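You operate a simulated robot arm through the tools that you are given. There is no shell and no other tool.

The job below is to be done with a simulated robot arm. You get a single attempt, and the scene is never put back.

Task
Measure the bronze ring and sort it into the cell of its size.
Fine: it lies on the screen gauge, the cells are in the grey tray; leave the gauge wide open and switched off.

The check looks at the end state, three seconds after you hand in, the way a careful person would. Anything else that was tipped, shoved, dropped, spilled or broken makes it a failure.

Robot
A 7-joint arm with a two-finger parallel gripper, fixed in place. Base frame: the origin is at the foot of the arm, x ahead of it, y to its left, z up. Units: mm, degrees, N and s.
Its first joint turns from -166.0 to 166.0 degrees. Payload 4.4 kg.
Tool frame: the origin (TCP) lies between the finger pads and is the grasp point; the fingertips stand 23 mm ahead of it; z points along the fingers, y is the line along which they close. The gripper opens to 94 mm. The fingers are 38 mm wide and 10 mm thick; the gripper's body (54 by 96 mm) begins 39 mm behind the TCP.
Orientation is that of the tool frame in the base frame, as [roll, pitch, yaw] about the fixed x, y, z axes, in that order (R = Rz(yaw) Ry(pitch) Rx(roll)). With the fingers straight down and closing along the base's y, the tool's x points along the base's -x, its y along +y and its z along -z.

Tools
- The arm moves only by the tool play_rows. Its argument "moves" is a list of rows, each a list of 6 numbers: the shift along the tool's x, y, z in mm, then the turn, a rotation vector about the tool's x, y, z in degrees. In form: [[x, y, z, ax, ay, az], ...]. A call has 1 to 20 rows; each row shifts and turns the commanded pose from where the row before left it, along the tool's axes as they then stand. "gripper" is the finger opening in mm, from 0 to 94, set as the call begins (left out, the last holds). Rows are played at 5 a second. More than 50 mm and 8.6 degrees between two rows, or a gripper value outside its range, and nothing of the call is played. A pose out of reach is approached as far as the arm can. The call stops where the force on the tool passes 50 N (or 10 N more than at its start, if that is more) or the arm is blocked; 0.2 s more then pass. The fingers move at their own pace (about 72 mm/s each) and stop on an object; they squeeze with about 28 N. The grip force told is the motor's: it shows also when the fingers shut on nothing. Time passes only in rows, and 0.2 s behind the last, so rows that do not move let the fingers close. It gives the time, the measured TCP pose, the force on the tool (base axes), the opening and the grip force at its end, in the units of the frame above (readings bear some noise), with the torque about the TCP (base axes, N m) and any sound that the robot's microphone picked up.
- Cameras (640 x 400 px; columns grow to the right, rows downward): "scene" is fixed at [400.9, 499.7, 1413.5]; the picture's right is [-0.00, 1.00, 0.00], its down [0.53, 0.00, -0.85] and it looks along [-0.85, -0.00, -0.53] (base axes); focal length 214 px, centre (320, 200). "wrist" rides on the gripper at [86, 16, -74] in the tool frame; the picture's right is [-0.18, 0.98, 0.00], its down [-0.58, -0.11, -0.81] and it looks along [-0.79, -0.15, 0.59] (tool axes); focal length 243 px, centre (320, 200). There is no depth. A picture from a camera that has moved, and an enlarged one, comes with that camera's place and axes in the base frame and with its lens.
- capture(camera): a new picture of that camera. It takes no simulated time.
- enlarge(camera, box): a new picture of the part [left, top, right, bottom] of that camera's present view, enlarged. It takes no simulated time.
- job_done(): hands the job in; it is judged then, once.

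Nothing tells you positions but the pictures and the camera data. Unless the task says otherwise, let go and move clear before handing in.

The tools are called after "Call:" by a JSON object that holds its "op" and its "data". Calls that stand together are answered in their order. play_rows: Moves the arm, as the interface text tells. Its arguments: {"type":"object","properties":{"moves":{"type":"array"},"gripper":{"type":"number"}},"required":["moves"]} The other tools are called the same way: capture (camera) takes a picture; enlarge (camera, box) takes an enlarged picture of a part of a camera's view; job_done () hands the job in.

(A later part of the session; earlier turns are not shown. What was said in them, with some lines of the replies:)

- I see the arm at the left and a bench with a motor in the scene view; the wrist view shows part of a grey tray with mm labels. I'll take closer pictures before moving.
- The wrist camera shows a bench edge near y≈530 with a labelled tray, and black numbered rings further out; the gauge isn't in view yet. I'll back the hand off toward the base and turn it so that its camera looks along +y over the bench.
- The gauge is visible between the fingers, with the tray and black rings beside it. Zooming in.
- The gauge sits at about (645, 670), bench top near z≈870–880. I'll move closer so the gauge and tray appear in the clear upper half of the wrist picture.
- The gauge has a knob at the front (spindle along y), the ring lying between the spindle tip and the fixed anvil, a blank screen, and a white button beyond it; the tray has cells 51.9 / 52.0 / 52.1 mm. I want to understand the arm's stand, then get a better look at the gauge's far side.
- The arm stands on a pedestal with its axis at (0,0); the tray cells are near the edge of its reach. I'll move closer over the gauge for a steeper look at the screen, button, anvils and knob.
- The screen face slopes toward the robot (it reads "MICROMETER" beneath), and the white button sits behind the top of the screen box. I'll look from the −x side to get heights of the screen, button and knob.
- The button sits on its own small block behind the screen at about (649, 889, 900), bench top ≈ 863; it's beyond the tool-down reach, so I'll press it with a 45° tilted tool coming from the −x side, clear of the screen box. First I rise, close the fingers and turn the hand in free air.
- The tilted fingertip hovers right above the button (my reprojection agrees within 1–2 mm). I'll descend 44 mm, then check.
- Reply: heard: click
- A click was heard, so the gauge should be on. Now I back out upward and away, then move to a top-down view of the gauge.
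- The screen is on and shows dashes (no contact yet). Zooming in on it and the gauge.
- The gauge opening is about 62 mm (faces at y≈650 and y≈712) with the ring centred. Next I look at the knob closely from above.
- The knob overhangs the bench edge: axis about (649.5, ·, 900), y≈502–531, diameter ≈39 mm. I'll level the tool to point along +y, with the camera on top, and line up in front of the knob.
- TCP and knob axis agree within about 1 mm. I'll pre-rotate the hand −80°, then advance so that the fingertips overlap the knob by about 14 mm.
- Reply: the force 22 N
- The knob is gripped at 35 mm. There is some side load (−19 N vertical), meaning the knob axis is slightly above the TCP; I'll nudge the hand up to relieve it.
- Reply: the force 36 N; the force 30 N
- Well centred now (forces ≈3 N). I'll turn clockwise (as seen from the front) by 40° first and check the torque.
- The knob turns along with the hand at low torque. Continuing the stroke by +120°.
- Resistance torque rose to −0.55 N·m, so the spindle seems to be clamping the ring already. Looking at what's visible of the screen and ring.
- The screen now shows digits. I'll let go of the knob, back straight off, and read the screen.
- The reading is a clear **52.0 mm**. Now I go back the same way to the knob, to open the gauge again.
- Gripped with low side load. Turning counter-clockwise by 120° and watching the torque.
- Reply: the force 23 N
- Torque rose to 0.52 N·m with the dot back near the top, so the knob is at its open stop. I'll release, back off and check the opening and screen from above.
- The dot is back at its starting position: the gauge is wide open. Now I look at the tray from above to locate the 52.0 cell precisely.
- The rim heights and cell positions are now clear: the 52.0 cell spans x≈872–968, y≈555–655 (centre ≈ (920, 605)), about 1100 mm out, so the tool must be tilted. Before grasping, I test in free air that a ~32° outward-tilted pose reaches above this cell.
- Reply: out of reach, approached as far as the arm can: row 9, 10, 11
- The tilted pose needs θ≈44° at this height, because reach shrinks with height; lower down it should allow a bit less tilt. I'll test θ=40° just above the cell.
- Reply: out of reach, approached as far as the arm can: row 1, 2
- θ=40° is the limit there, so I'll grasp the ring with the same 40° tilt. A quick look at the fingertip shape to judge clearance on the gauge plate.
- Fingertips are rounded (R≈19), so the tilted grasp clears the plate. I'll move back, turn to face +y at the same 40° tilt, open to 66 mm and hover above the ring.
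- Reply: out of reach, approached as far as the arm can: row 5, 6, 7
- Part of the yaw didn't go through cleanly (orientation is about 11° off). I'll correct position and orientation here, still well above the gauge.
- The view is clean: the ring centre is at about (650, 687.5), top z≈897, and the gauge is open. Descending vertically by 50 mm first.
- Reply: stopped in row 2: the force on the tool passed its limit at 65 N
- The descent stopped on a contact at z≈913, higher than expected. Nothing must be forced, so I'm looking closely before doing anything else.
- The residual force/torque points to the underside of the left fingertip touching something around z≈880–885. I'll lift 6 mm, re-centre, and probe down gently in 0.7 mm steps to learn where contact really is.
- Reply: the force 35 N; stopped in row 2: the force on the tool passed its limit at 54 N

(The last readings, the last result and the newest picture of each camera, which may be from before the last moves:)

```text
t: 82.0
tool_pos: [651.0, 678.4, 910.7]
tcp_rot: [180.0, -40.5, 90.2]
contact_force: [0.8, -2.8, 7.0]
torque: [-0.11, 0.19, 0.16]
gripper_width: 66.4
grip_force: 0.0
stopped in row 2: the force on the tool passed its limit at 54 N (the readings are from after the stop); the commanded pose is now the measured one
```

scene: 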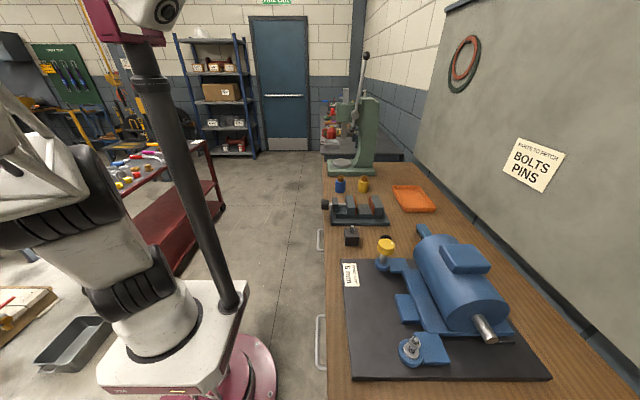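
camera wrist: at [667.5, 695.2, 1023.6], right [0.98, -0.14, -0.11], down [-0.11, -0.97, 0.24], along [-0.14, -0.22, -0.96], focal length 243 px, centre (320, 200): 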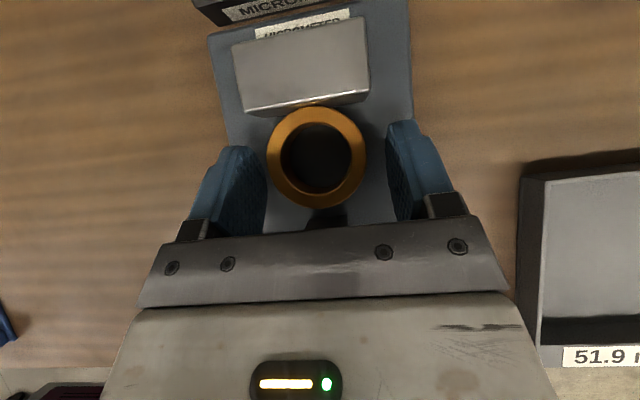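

Both fingertips touch the gauge plate at TCP z≈911, so their lower corners reach lower than I assumed. I'll raise 1.5 mm and shift slightly forward; the pads then overlap the upper ~9 mm of the ring, which is enough to grip it.

Call:
{"op": "play_rows", "data": {"moves": [[2.3, 0, -0.4, 0, 0, 0], [0, 0, 0, 0, 0, 0]]}}

Call:
{"op": "enlarge", "data": {"camera": "wrist", "box": [180, 60, 460, 240]}}

```text
t: 82.6
tool_pos: [649.7, 679.8, 912.6]
tcp_rot: [-180.0, -40.4, 90.2]
contact_force: [-0.3, 0.1, 0.2]
torque: [-0.03, 0.02, 0.02]
gripper_width: 66.2
grip_force: 0.0
```

```text
2.22 times, centred on (320, 150) of wrist
camera zoom: at [666.3, 696.9, 1024.6], right [0.98, -0.14, -0.12], down [-0.11, -0.97, 0.24], along [-0.15, -0.22, -0.96], focal length 539 px, centre (320, 311)
```

zoom: 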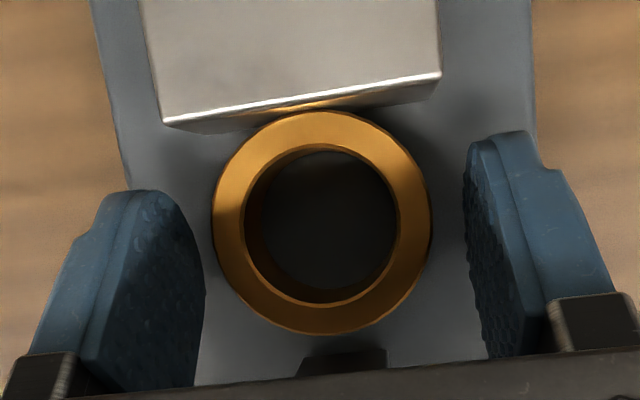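

The ring is centred between the pads (0.2 mm). Closing on it.

Call:
{"op": "play_rows", "data": {"moves": [[0, 0, 0, 0, 0, 0], [0, 0, 0, 0, 0, 0], [0, 0, 0, 0, 0, 0]], "gripper": 40}}

Call:
{"op": "enlarge", "data": {"camera": "wrist", "box": [180, 60, 460, 240]}}

```text
t: 83.4
tool_pos: [651.1, 679.2, 913.2]
tcp_rot: [-179.9, -40.5, 90.2]
contact_force: [-0.4, -0.3, 0.1]
torque: [-0.06, 0.06, -0.03]
gripper_width: 51.3
grip_force: 28.0
```

```text
2.22 times, centred on (320, 150) of wrist
camera zoom: at [666.4, 696.8, 1024.7], right [0.98, -0.14, -0.12], down [-0.11, -0.97, 0.24], along [-0.15, -0.22, -0.96], focal length 539 px, centre (320, 311)
```

zoom: 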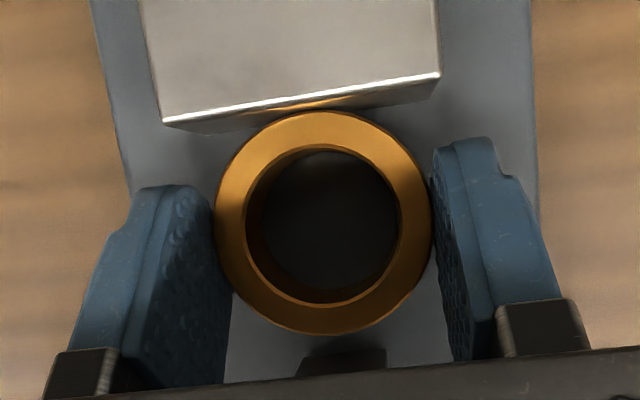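

Call:
{"op": "play_rows", "data": {"moves": [[1.29, 0, -1.53, 0, 0, 0], [-2.42, 0, -3.35, 0, 0, 0], [3.87, 0, -4.6, 0, 0, 0], [7.73, 0, -9.18, 0, 0, 0], [7.73, 0, -9.18, 0, 0, 0], [0, 0, 0, 0, 0, 0]]}}

Call:
{"op": "capture", "data": {"camera": "wrist"}}

Call:
{"op": "enlarge", "data": {"camera": "wrist", "box": [180, 60, 460, 240]}}

```text
t: 84.8
tool_pos: [650.8, 674.8, 947.4]
tcp_rot: [179.9, -40.5, 90.3]
contact_force: [0.5, 0.0, -1.6]
torque: [0.0, -0.02, 0.0]
gripper_width: 51.2
grip_force: 27.6
```

```text
taken
camera wrist: at [666.3, 692.7, 1057.3], right [0.98, -0.14, -0.12], down [-0.11, -0.97, 0.24], along [-0.15, -0.22, -0.96], focal length 243 px, centre (320, 200)
```

wrist: 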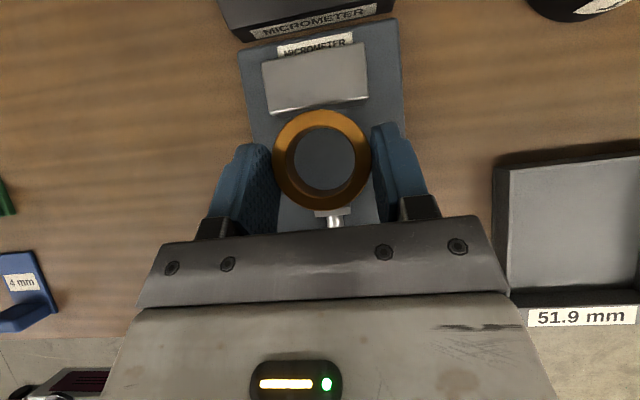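

```text
2.22 times, centred on (320, 150) of wrist
camera zoom: at [666.3, 692.7, 1057.3], right [0.98, -0.14, -0.12], down [-0.11, -0.97, 0.24], along [-0.15, -0.22, -0.96], focal length 539 px, centre (320, 311)
```

zoom: 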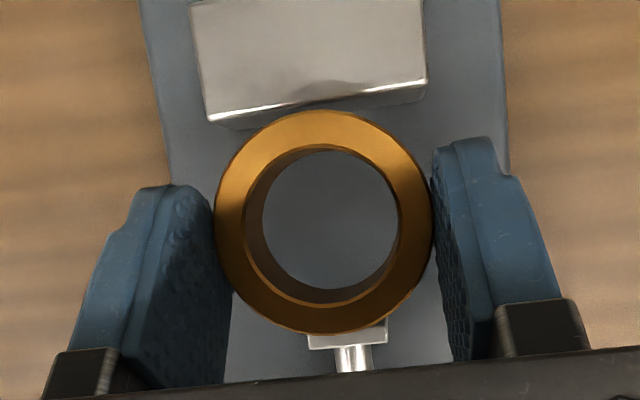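

The ring is held and lifted clean out of the gauge (≈1.6 N weight). I carry it toward the tray at the same tilt, in two stages.

Call:
{"op": "play_rows", "data": {"moves": [[-12.75, 31.5, -10.7, 0, 0, 0], [-12.75, 31.5, -10.7, 0, 0, 0], [-12.75, 31.5, -10.7, 0, 0, 0], [-12.75, 31.5, -10.7, 0, 0, 0], [-12.75, 31.5, -10.7, 0, 0, 0], [-12.75, 31.5, -10.7, 0, 0, 0], [0, 0, 0, 0, 0, 0]]}}

Call:
{"op": "capture", "data": {"camera": "wrist"}}

```text
t: 86.4
tool_pos: [841.6, 576.5, 945.7]
tcp_rot: [179.9, -40.5, 90.3]
contact_force: [-1.0, -0.7, -1.9]
torque: [-0.06, 0.01, 0.02]
gripper_width: 51.3
grip_force: 27.9
```

```text
taken
camera wrist: at [856.8, 592.9, 1056.2], right [0.98, -0.14, -0.12], down [-0.11, -0.97, 0.24], along [-0.15, -0.22, -0.96], focal length 243 px, centre (320, 200)
```

wrist: 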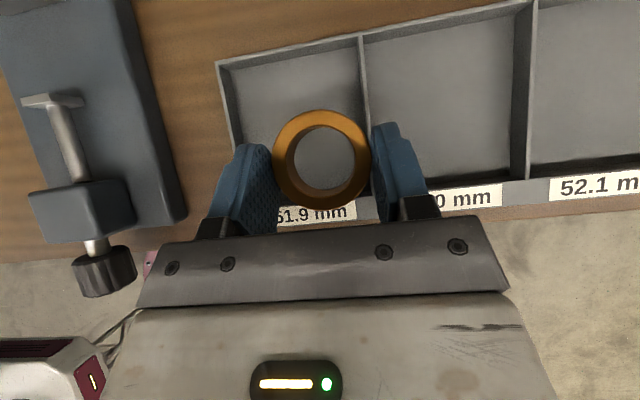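

Call:
{"op": "play_rows", "data": {"moves": [[0, 0, 0, -3.897, 0, 4.562], [0, 0, 0, -3.897, 0, 4.562], [0, 0, 0, -3.897, 0, 4.562], [0, 0, 0, -3.897, 0, 4.562], [0, 0, 0, -3.897, 0, 4.562], [0, 0, 0, 0, 0, 0]]}}

```text
t: 87.8
tool_pos: [840.9, 576.0, 944.3]
tcp_rot: [180.0, -40.4, 60.1]
contact_force: [0.1, -0.4, -2.1]
torque: [-0.02, 0.0, -0.03]
gripper_width: 51.6
grip_force: 27.4
```

Call:
{"op": "play_rows", "data": {"moves": [[0, 0, 0, -3.897, 0, 4.562], [0, 0, 0, -3.897, 0, 4.562], [0, 0, 0, -3.897, 0, 4.562], [0, 0, 0, -3.897, 0, 4.562], [0, 0, 0, -2.598, 0, 3.041], [0, 0, 0, 0, 0, 0]]}}

Call:
{"op": "capture", "data": {"camera": "wrist"}}

```text
t: 89.2
tool_pos: [840.2, 581.7, 948.4]
tcp_rot: [-178.6, -42.1, 36.0]
contact_force: [-0.2, 0.9, -2.0]
torque: [-0.03, 0.01, -0.01]
gripper_width: 51.2
grip_force: 27.6
out of reach, approached as far as the arm can: row 5
```

```text
taken
camera wrist: at [862.1, 575.1, 1060.3], right [0.48, -0.87, -0.14], down [-0.84, -0.5, 0.21], along [-0.25, 0.02, -0.97], focal length 243 px, centre (320, 200)
```

wrist: 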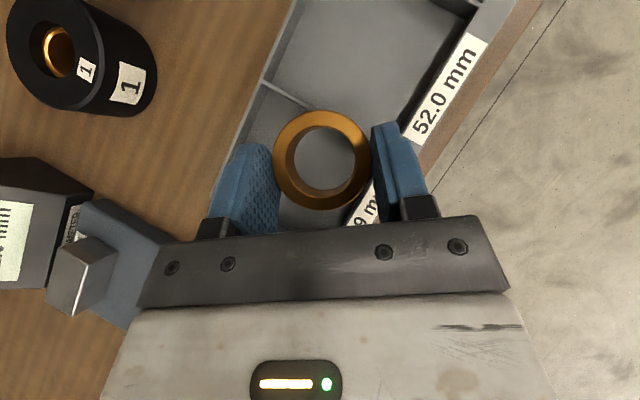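

Call:
{"op": "play_rows", "data": {"moves": [[0, 0, 0, -1.4, 0, 0], [14.8, 8.4, 17.9, 0, 0, 0], [14.8, 8.4, 17.9, 0, 0, 0], [14.9, 8.4, 17.8, 0, 0, 0], [0, 0, 0, 0, 0, 0]]}}

Call:
{"op": "capture", "data": {"camera": "wrist"}}

Call:
{"op": "enlarge", "data": {"camera": "wrist", "box": [200, 0, 520, 240]}}

```text
t: 90.4
tool_pos: [910.9, 602.5, 938.7]
tcp_rot: [-178.7, -42.1, 36.0]
contact_force: [0.4, 0.6, -0.9]
torque: [0.01, 0.05, -0.02]
gripper_width: 51.1
grip_force: 28.5
out of reach, approached as far as the arm can: row 1
```

```text
taken
camera wrist: at [932.9, 595.9, 1049.6], right [0.48, -0.87, -0.14], down [-0.84, -0.5, 0.21], along [-0.25, 0.02, -0.97], focal length 243 px, centre (320, 200)
```

wrist: 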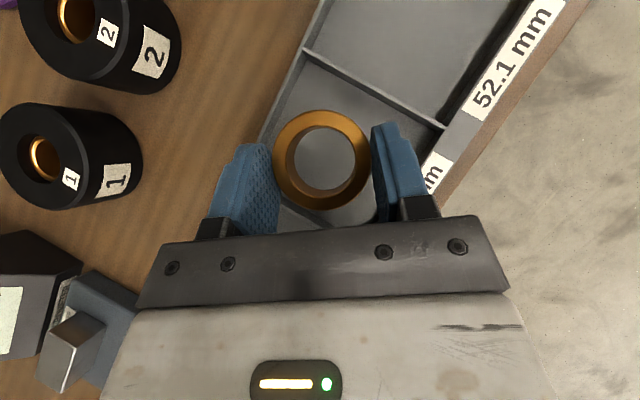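

```text
1.67 times, centred on (360, 120) of wrist
camera zoom: at [932.9, 595.9, 1049.6], right [0.48, -0.87, -0.14], down [-0.84, -0.5, 0.21], along [-0.25, 0.02, -0.97], focal length 404 px, centre (253, 333)
```

zoom: 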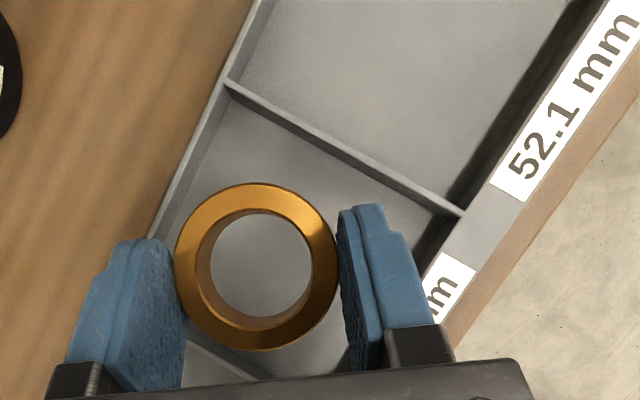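

The ring is centred over the 52.0 cell at about (918.6, 607), bottom ≈ 37–40 mm above the cell floor. Descending 25 mm, then slowly.

Call:
{"op": "play_rows", "data": {"moves": [[-5.57, 0.14, 6.16, 0, 0, 0], [-5.57, 0.14, 6.16, 0, 0, 0], [-5.57, 0.14, 6.16, 0, 0, 0], [0, 0, 0, 0, 0, 0]]}}

Call:
{"op": "enlarge", "data": {"camera": "wrist", "box": [200, 0, 520, 240]}}

```text
t: 91.4
tool_pos: [911.2, 602.1, 913.1]
tcp_rot: [-178.7, -42.1, 35.9]
contact_force: [1.0, -0.1, -1.7]
torque: [0.0, -0.01, 0.0]
gripper_width: 51.3
grip_force: 28.5
```

```text
1.67 times, centred on (360, 120) of wrist
camera zoom: at [932.5, 596.2, 1025.1], right [0.48, -0.87, -0.14], down [-0.84, -0.5, 0.21], along [-0.25, 0.02, -0.97], focal length 404 px, centre (253, 333)
```

zoom: 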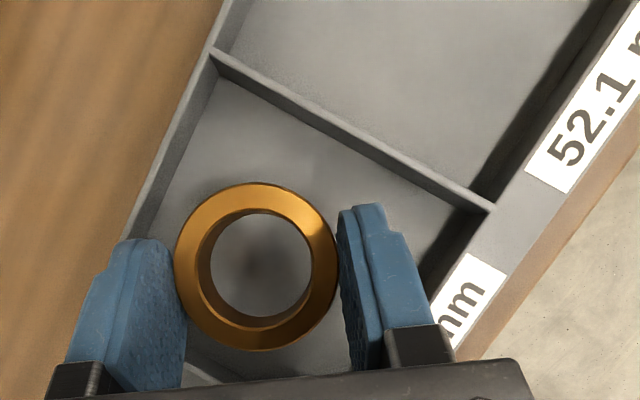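

Call:
{"op": "play_rows", "data": {"moves": [[0, 0, 0, -1.3, -1.7, 0], [0, 0, 0, 0, 0, 0]]}}

Call:
{"op": "play_rows", "data": {"moves": [[-1.3, 0, 1.53, 0, 0, 0], [-1.3, 0, 1.53, 0, 0, 0], [-1.3, 0, 1.53, 0, 0, 0], [0, 0, 0, 0, 0, 0]]}}

```text
t: 92.0
tool_pos: [910.3, 602.1, 911.8]
tcp_rot: [179.8, -40.2, 35.9]
contact_force: [0.3, -0.2, -2.3]
torque: [0.0, 0.0, 0.03]
gripper_width: 51.6
grip_force: 27.7
```

```text
t: 93.0
tool_pos: [911.2, 601.4, 906.5]
tcp_rot: [179.8, -40.3, 35.9]
contact_force: [1.0, 0.5, -3.0]
torque: [-0.02, -0.01, 0.0]
gripper_width: 51.4
grip_force: 28.2
```

The orientation corrected to match the grasp tilt. Continuing down in 1 mm steps and watching the force.

Call:
{"op": "play_rows", "data": {"moves": [[-0.65, 0, 0.765, 0, 0, 0], [-0.65, 0, 0.765, 0, 0, 0], [-0.65, 0, 0.765, 0, 0, 0], [0, 0, 0, 0, 0, 0]]}}

Call:
{"op": "play_rows", "data": {"moves": [[-0.65, 0, 0.765, 0, 0, 0], [-0.65, 0, 0.765, 0, 0, 0], [0, 0, 0, 0, 0, 0]]}}

Call:
{"op": "enlarge", "data": {"camera": "wrist", "box": [200, 0, 520, 240]}}

```text
t: 94.0
tool_pos: [910.7, 602.5, 904.1]
tcp_rot: [179.9, -40.4, 35.9]
contact_force: [-0.8, -0.1, -2.8]
torque: [-0.01, 0.02, 0.02]
gripper_width: 51.4
grip_force: 28.0
```

```text
t: 94.8
tool_pos: [910.3, 602.0, 900.3]
tcp_rot: [-180.0, -40.3, 35.9]
contact_force: [-0.2, 0.2, -1.9]
torque: [-0.05, 0.03, -0.02]
gripper_width: 51.3
grip_force: 28.3
```

```text
1.67 times, centred on (360, 120) of wrist
camera zoom: at [933.7, 599.2, 1013.0], right [0.46, -0.88, -0.12], down [-0.85, -0.48, 0.24], along [-0.27, -0.01, -0.96], focal length 404 px, centre (253, 333)
```

zoom: 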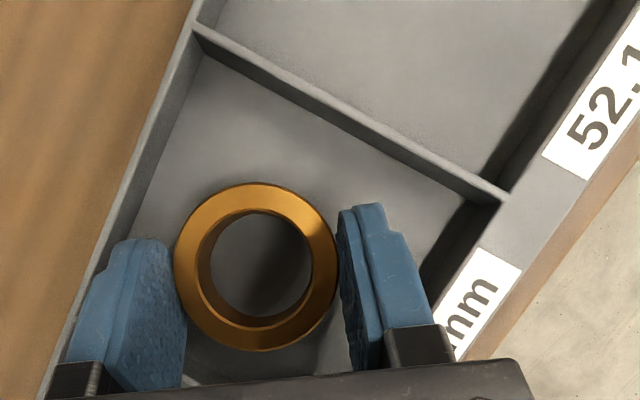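

Call:
{"op": "play_rows", "data": {"moves": [[-0.65, 0, 0.765, 0, 0, 0], [0, 0, 0, 0, 0, 0]]}}

Call:
{"op": "play_rows", "data": {"moves": [[-0.65, 0, 0.765, 0, 0, 0], [0, 0, 0, 0, 0, 0]]}}

Call:
{"op": "play_rows", "data": {"moves": [[-0.65, 0, 0.765, 0, 0, 0], [0, 0, 0, 0, 0, 0]]}}

```text
t: 95.4
tool_pos: [910.9, 603.1, 900.3]
tcp_rot: [179.9, -40.3, 35.8]
contact_force: [0.3, -0.3, -3.3]
torque: [-0.01, 0.0, 0.02]
gripper_width: 51.5
grip_force: 27.8
```

```text
t: 96.0
tool_pos: [910.5, 603.5, 898.9]
tcp_rot: [179.9, -40.3, 35.9]
contact_force: [-0.3, -0.1, -1.2]
torque: [0.01, 0.0, 0.02]
gripper_width: 51.2
grip_force: 27.4
```

```text
t: 96.6
tool_pos: [910.2, 602.5, 897.8]
tcp_rot: [179.9, -40.4, 35.9]
contact_force: [-0.2, 0.2, -1.8]
torque: [-0.05, 0.04, 0.0]
gripper_width: 51.5
grip_force: 27.9
```

Call:
{"op": "play_rows", "data": {"moves": [[-0.65, 0, 0.765, 0, 0, 0], [0, 0, 0, 0, 0, 0]]}}

Call:
{"op": "play_rows", "data": {"moves": [[-0.65, 0, 0.765, 0, 0, 0], [0, 0, 0, 0, 0, 0]]}}

Call:
{"op": "play_rows", "data": {"moves": [[-0.65, 0, 0.765, 0, 0, 0], [0, 0, 0, 0, 0, 0]]}}

```text
t: 97.2
tool_pos: [910.7, 602.7, 896.6]
tcp_rot: [179.8, -40.4, 35.9]
contact_force: [0.1, 0.1, -1.0]
torque: [-0.03, 0.01, -0.01]
gripper_width: 51.3
grip_force: 28.1
```

```text
t: 97.8
tool_pos: [910.7, 602.4, 896.2]
tcp_rot: [179.8, -40.4, 35.9]
contact_force: [0.7, -0.7, -1.0]
torque: [0.05, 0.0, -0.01]
gripper_width: 51.2
grip_force: 27.6
```

```text
t: 98.4
tool_pos: [911.3, 602.4, 897.0]
tcp_rot: [179.9, -40.4, 35.9]
contact_force: [-0.8, -2.5, 8.7]
torque: [0.22, -0.16, 0.01]
gripper_width: 51.1
grip_force: 28.3
```

The ring has touched the cell floor (≈9 N). Releasing gently.

Call:
{"op": "play_rows", "data": {"moves": [[0, 0, 0, 0, 0, 0], [0, 0, 0, 0, 0, 0]], "gripper": 59}}

Call:
{"op": "enlarge", "data": {"camera": "wrist", "box": [200, 0, 520, 240]}}

```text
t: 99.0
tool_pos: [909.9, 601.5, 895.5]
tcp_rot: [179.9, -40.3, 36.0]
contact_force: [0.0, -0.9, 0.4]
torque: [0.0, 0.0, 0.0]
gripper_width: 58.8
grip_force: 0.0
```

```text
1.67 times, centred on (360, 120) of wrist
camera zoom: at [933.7, 599.0, 1006.4], right [0.46, -0.88, -0.12], down [-0.85, -0.48, 0.24], along [-0.27, -0.01, -0.96], focal length 404 px, centre (253, 333)
```

zoom: 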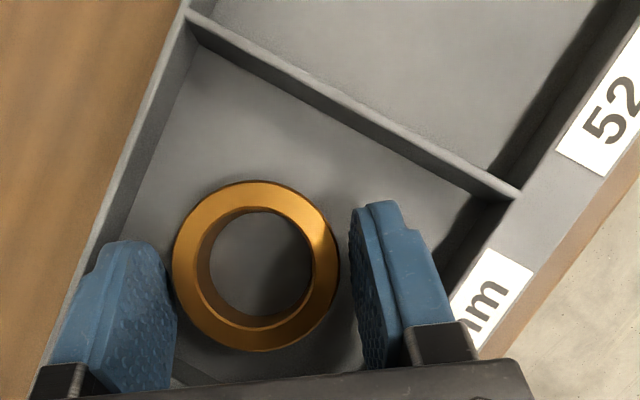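

Call:
{"op": "play_rows", "data": {"moves": [[1.94, 0, -2.29, 0, 0, 0], [3.88, 0, -4.57, 0, 0, 0], [5.18, 0, -6.1, 0, 0, 0], [5.18, 0, -6.1, 0, 0, 0], [5.18, 0, -6.1, 0, 0, 0], [0, 0, -25, 0, 0, 0], [0, 0, -40, 0, 0, 0], [0, 0, -40, 0, 0, 0], [0, 0, 0, 0, 0, 0]]}}

Call:
{"op": "capture", "data": {"camera": "wrist"}}

```text
t: 101.0
tool_pos: [854.5, 561.8, 1007.3]
tcp_rot: [179.9, -40.3, 35.8]
contact_force: [0.6, 0.0, 0.0]
torque: [0.0, 0.01, 0.01]
gripper_width: 59.0
grip_force: 0.0
```

```text
taken
camera wrist: at [878.0, 559.2, 1119.2], right [0.46, -0.88, -0.12], down [-0.85, -0.48, 0.24], along [-0.27, -0.01, -0.96], focal length 243 px, centre (320, 200)
```

wrist: 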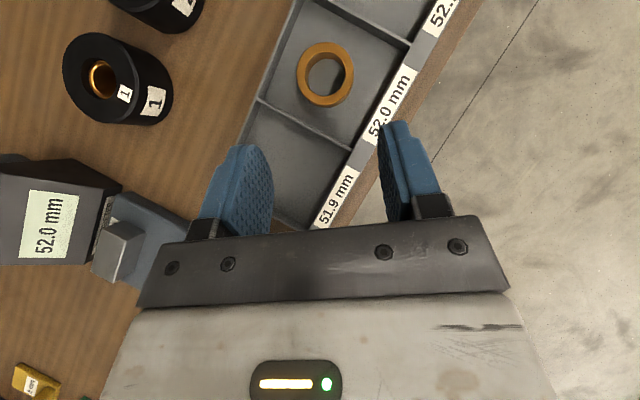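

The ring lies flat in the 52.0 cell. What remains is switching the gauge off; I close the fingers and re-orient in free air for the button approach used before.

Call:
{"op": "play_rows", "data": {"moves": [[0, 0, 0, 0, 7.35, 0], [0, 0, 0, 0, 7.35, 0], [0, 0, 0, 6.34, 0, -4.44], [0, 0, 0, 6.34, 0, -4.44], [0, 0, 0, 6.34, 0, -4.44], [0, 0, 0, 6.34, 0, -4.44], [0, 0, 0, 6.34, 0, -4.44], [0, 0, 0, 6.34, 0, -4.44], [0, 0, 0, 6.34, 0, -4.44], [0, 0, 0, 0, 0, 0]], "gripper": 0}}

Call:
{"op": "capture", "data": {"camera": "wrist"}}

```text
t: 103.2
tool_pos: [855.3, 561.5, 1008.3]
tcp_rot: [180.0, -55.0, 90.2]
contact_force: [0.4, -0.1, 0.8]
torque: [0.01, 0.03, -0.01]
gripper_width: 0.0
grip_force: 27.8
```

```text
taken
camera wrist: at [870.8, 550.4, 1120.5], right [0.98, -0.1, -0.15], down [-0.11, -0.99, -0.01], along [-0.15, 0.03, -0.99], focal length 243 px, centre (320, 200)
```

wrist: 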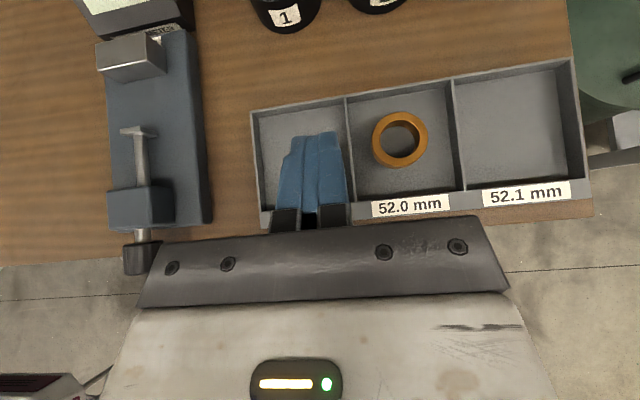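

Call:
{"op": "play_rows", "data": {"moves": [[15.6, -38.2, 2.56, 0, 0, 0], [15.6, -38.2, 2.56, 0, 0, 0], [15.6, -38.2, 2.56, 0, 0, 0], [15.6, -38.2, 2.56, 0, 0, 0], [15.6, -38.2, 2.56, 0, 0, 0], [15.6, -38.2, 2.56, 0, 0, 0], [15.6, -38.2, 2.56, 0, 0, 0], [15.6, -38.2, 2.56, 0, 0, 0], [0, 0, 0, 0, -7.857, 0], [0, 0, 0, 0, -7.857, 0], [0, 0, 0, 0, -7.857, 0], [0, 0, 0, 0, -7.857, 0], [0, 0, 0, 0, -7.857, 0], [0, 0, 0, 0, -7.857, 0], [0, 0, 0, 0, -7.857, 0], [0, 0, 0, 0, 0, -7.5], [0, 0, 0, 0, 0, -7.5], [0, 0, 0, 0, 0, 0]]}}

Call:
{"op": "play_rows", "data": {"moves": [[0, 0, 0, -7.5, 0, 0], [0, 0, 0, -7.5, 0, 0], [0, 0, 0, -7.5, 0, 0], [0, 0, 0, -7.5, 0, 0], [0, 0, 0, -7.5, 0, 0], [0, 0, 0, -7.5, 0, 0], [0, 0, 0, 0, 0, 0]]}}

Call:
{"op": "capture", "data": {"camera": "wrist"}}

```text
t: 107.0
tool_pos: [549.7, 651.0, 1098.3]
tcp_rot: [179.9, 0.1, 105.2]
contact_force: [-0.6, 0.3, -0.1]
torque: [0.02, 0.0, -0.01]
gripper_width: 0.0
grip_force: 27.8
```

```text
t: 108.6
tool_pos: [549.0, 650.7, 1098.6]
tcp_rot: [134.9, 0.1, 105.1]
contact_force: [-0.1, -0.1, -0.2]
torque: [-0.01, 0.0, 0.0]
gripper_width: 0.2
grip_force: 27.8
```

```text
taken
camera wrist: at [486.2, 723.1, 1161.0], right [0.72, 0.0, 0.7], down [-0.47, -0.73, 0.49], along [0.51, -0.68, -0.52], focal length 243 px, centre (320, 200)
```

wrist: 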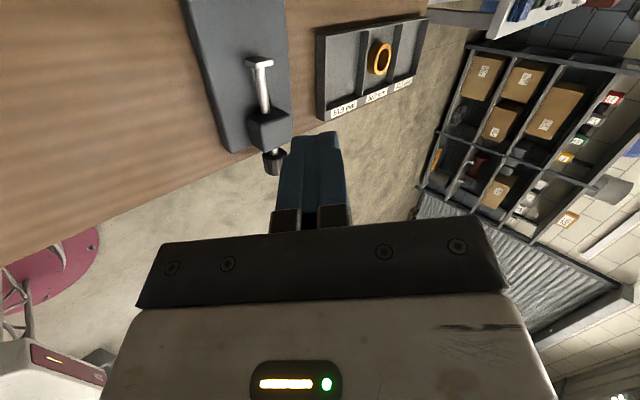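

Call:
{"op": "play_rows", "data": {"moves": [[41.3, 4.5, 5.9, 0, 0, 0], [41.3, 4.5, 5.9, 0, 0, 0], [41.3, 4.5, 5.9, 0, 0, 0], [41.3, 4.5, 5.9, 0, 0, 0], [41.3, 4.5, 5.9, 0, 0, 0], [0, 0, 40, 0, 0, 0], [0, 0, 40, 0, 0, 0], [0, 0, 40, 0, 0, 0], [0, 0, 40, 0, 0, 0], [0, 0, 0, 0, 0, 0]]}}

Call:
{"op": "capture", "data": {"camera": "wrist"}}

Call:
{"op": "enlarge", "data": {"camera": "wrist", "box": [220, 60, 460, 240]}}

```text
t: 110.8
tool_pos: [641.7, 888.9, 979.9]
tcp_rot: [134.9, 0.0, 105.1]
contact_force: [-0.4, 0.4, 0.9]
torque: [0.0, -0.01, -0.02]
gripper_width: 0.0
grip_force: 27.3
```

```text
taken
camera wrist: at [578.8, 961.7, 1042.6], right [0.72, 0.0, 0.7], down [-0.47, -0.73, 0.49], along [0.51, -0.68, -0.52], focal length 243 px, centre (320, 200)
```

wrist: 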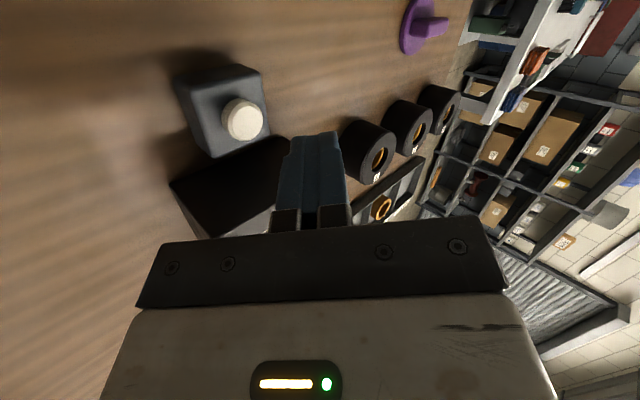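

```text
2.22 times, centred on (340, 150) of wrist
camera zoom: at [578.8, 961.7, 1042.6], right [0.72, 0.0, 0.7], down [-0.47, -0.73, 0.49], along [0.51, -0.68, -0.52], focal length 539 px, centre (276, 311)
```

zoom: 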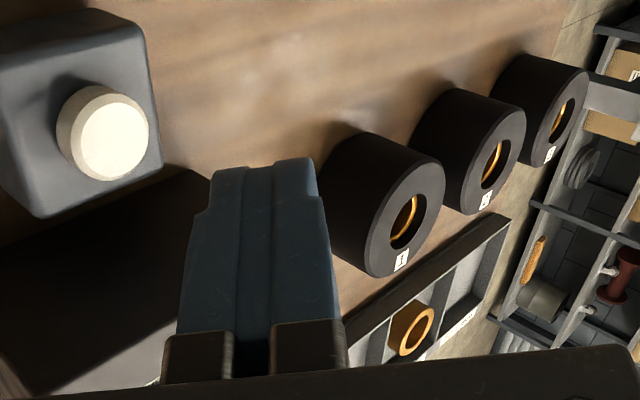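

Same alignment over the button as before. Descending, then pressing once until the click.

Call:
{"op": "play_rows", "data": {"moves": [[0, -7.2, 7.2, 0, 0, 0], [0, -7.2, 7.2, 0, 0, 0], [0, -7.2, 7.2, 0, 0, 0], [0, -7.2, 7.2, 0, 0, 0], [0, -7.2, 7.2, 0, 0, 0], [0, 0, 0, 0, 0, 0]]}}

Call:
{"op": "play_rows", "data": {"moves": [[0, -1.06, 1.06, 0, 0, 0], [0, -1.06, 1.06, 0, 0, 0], [0, -1.06, 1.06, 0, 0, 0], [0, 0, 0, 0, 0, 0]]}}

```text
t: 112.2
tool_pos: [641.4, 889.7, 929.3]
tcp_rot: [134.9, 0.0, 105.1]
contact_force: [0.3, 0.8, 0.0]
torque: [0.01, -0.03, -0.01]
gripper_width: 0.0
grip_force: 28.0
```

```text
t: 113.2
tool_pos: [640.9, 889.9, 924.4]
tcp_rot: [134.9, 0.0, 105.1]
contact_force: [-0.1, -0.4, 1.3]
torque: [-0.02, -0.01, 0.04]
gripper_width: 0.0
grip_force: 28.2
```

Call:
{"op": "play_rows", "data": {"moves": [[0, -1.06, 1.06, 0, 0, 0], [0, 0, 0, 0, 0, 0]]}}

```text
t: 113.8
tool_pos: [640.2, 889.3, 923.3]
tcp_rot: [134.9, 0.1, 105.0]
contact_force: [0.9, 0.1, 1.7]
torque: [0.03, -0.04, 0.02]
gripper_width: 0.0
grip_force: 28.0
```

Call:
{"op": "play_rows", "data": {"moves": [[0, -1.06, 1.06, 0, 0, 0], [0, 0, 0, 0, 0, 0]]}}

```text
t: 114.4
tool_pos: [641.9, 889.9, 921.1]
tcp_rot: [134.9, 0.0, 105.1]
contact_force: [-0.8, -0.5, 1.3]
torque: [0.02, 0.0, -0.03]
gripper_width: 0.0
grip_force: 27.9
```

Call:
{"op": "play_rows", "data": {"moves": [[0, -0.7, 0.7, 0, 0, 0], [0, 0, 0, 0, 0, 0]]}}

```text
t: 115.0
tool_pos: [640.5, 889.5, 920.1]
tcp_rot: [135.0, -0.1, 105.0]
contact_force: [-0.6, -0.8, 1.4]
torque: [-0.01, -0.06, -0.02]
gripper_width: 0.1
grip_force: 27.9
heard: click
```

Clicked. Retreating the same way, then checking the screen, gauge and tray.

Call:
{"op": "play_rows", "data": {"moves": [[0, 8.5, -8.5, 0, 0, 0], [0, 8.5, -8.5, 0, 0, 0], [0, 8.5, -8.5, 0, 0, 0], [0, 8.5, -8.5, 0, 0, 0], [0, 8.5, -8.5, 0, 0, 0], [0, 0, -40, 0, 0, 0], [0, 0, -40, 0, 0, 0], [0, 0, -40, 0, 0, 0], [0, 0, -40, 0, 0, 0], [-41.3, -4.5, -5.9, 0, 0, 0], [-41.3, -4.5, -5.9, 0, 0, 0], [-41.3, -4.5, -5.9, 0, 0, 0], [-41.3, -4.5, -5.9, 0, 0, 0], [-41.3, -4.5, -5.9, 0, 0, 0]]}}

Call:
{"op": "play_rows", "data": {"moves": [[0, 0, 0, 7.5, 0, 0], [0, 0, 0, 7.5, 0, 0], [0, 0, 0, 7.5, 0, 0], [0, 0, 0, 7.5, 0, 0], [0, 0, 0, 7.5, 0, 0], [0, 0, 0, 7.5, 0, 0], [0, 0, 0, 0, 0, 7.5], [0, 0, 0, 0, 0, 7.5], [0, 0, 0, 0, 7.857, 0], [0, 0, 0, 0, 7.857, 0], [0, 0, 0, 0, 7.857, 0], [0, 0, 0, 0, 7.857, 0], [0, 0, 0, 0, 7.857, 0], [0, 0, 0, 0, 7.857, 0], [0, 0, 0, 0, 7.857, 0], [0, 0, 0, 0, 0, 0]]}}

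Call:
{"op": "capture", "data": {"camera": "wrist"}}

Call:
{"op": "enlarge", "data": {"camera": "wrist", "box": [350, 0, 500, 220]}}

```text
t: 118.0
tool_pos: [549.1, 652.1, 1099.0]
tcp_rot: [135.0, 0.1, 105.2]
contact_force: [0.4, 0.3, 0.0]
torque: [0.03, -0.03, 0.02]
gripper_width: 0.0
grip_force: 28.2
```

```text
t: 121.4
tool_pos: [549.3, 650.4, 1099.8]
tcp_rot: [179.8, -54.9, 90.1]
contact_force: [1.0, 0.4, 0.8]
torque: [-0.01, 0.02, -0.03]
gripper_width: 0.0
grip_force: 27.9
```

```text
taken
camera wrist: at [565.2, 638.8, 1211.0], right [0.98, -0.1, -0.15], down [-0.11, -0.99, -0.01], along [-0.15, 0.03, -0.99], focal length 243 px, centre (320, 200)
```

wrist: 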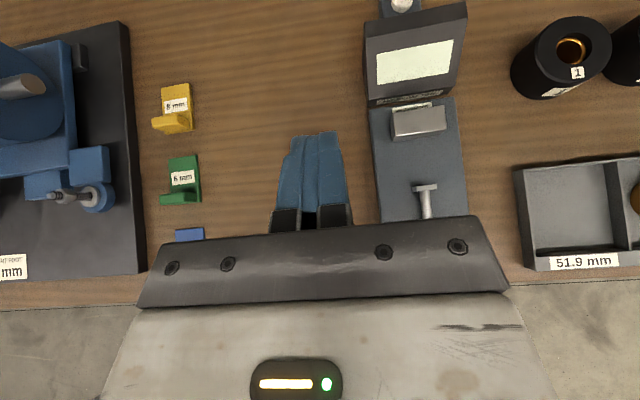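

```text
1.82 times, centred on (425, 110) of wrist
camera zoom: at [565.2, 638.8, 1211.0], right [0.98, -0.1, -0.15], down [-0.11, -0.99, -0.01], along [-0.15, 0.03, -0.99], focal length 441 px, centre (129, 364)
```

zoom: 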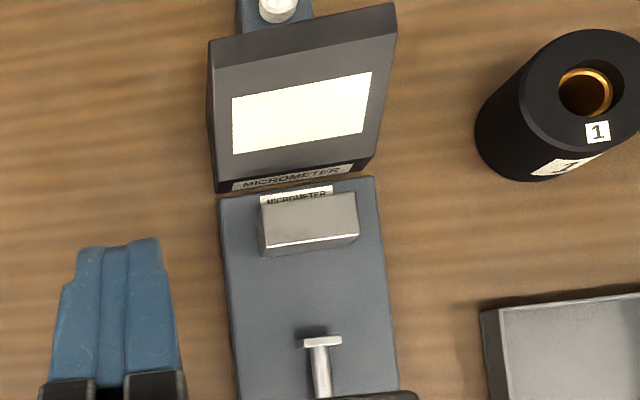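

The screen is blank (off). One last comparison of the gauge opening with the starting picture, plus a look at the tray.

Call:
{"op": "enlarge", "data": {"camera": "wrist", "box": [360, 90, 480, 220]}}

Call:
{"op": "enlarge", "data": {"camera": "wrist", "box": [500, 0, 640, 280]}}

Call:
{"op": "capture", "data": {"camera": "scene"}}

```text
3.08 times, centred on (420, 155) of wrist
camera zoom: at [565.2, 638.8, 1211.0], right [0.98, -0.1, -0.15], down [-0.11, -0.99, -0.01], along [-0.15, 0.03, -0.99], focal length 746 px, centre (12, 338)
```

zoom: 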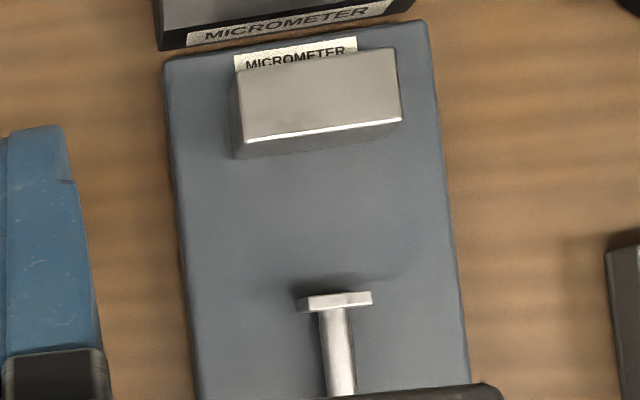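

```text
1.43 times, centred on (570, 140) of wrist
camera zoom: at [565.2, 638.8, 1211.0], right [0.98, -0.1, -0.15], down [-0.11, -0.99, -0.01], along [-0.15, 0.03, -0.99], focal length 347 px, centre (-37, 286)
```

zoom: 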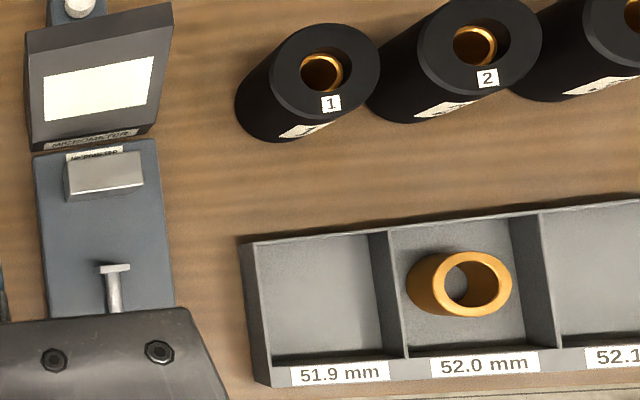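

```text
taken
```

scene: 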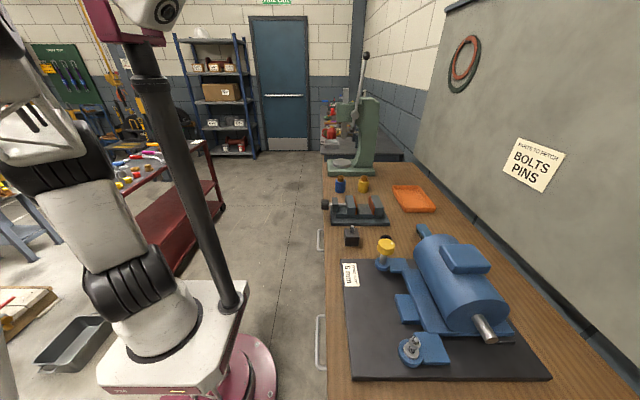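

The gauge read 52.0 mm and the bronze ring lies flat in the 52.0 mm cell. The gauge is back at its open stop with a blank screen. Nothing else in view has moved and the hand is clear, so I'm handing in.

Call:
{"op": "job_done", "data": {}}

```text
The job is handed in.
```

The bronze ring measured 52.0 mm on the screen gauge, and it now lies flat in the 52.0 mm cell of the grey tray.

- **Gauge:** the knob is turned back to its open stop, with the spindle where it started. The screen went blank after I pressed the button a second time.
- **Contact to know about:** while lining up to pick up the ring, the fingertips pressed on the gauge's base plate twice, at about 65 N and 54 N. From the same camera pose, the gauge looks unmoved compared with the earlier picture.
- **Everything else:** nothing else in view appears to have moved. The hand was empty and clear when I handed in.
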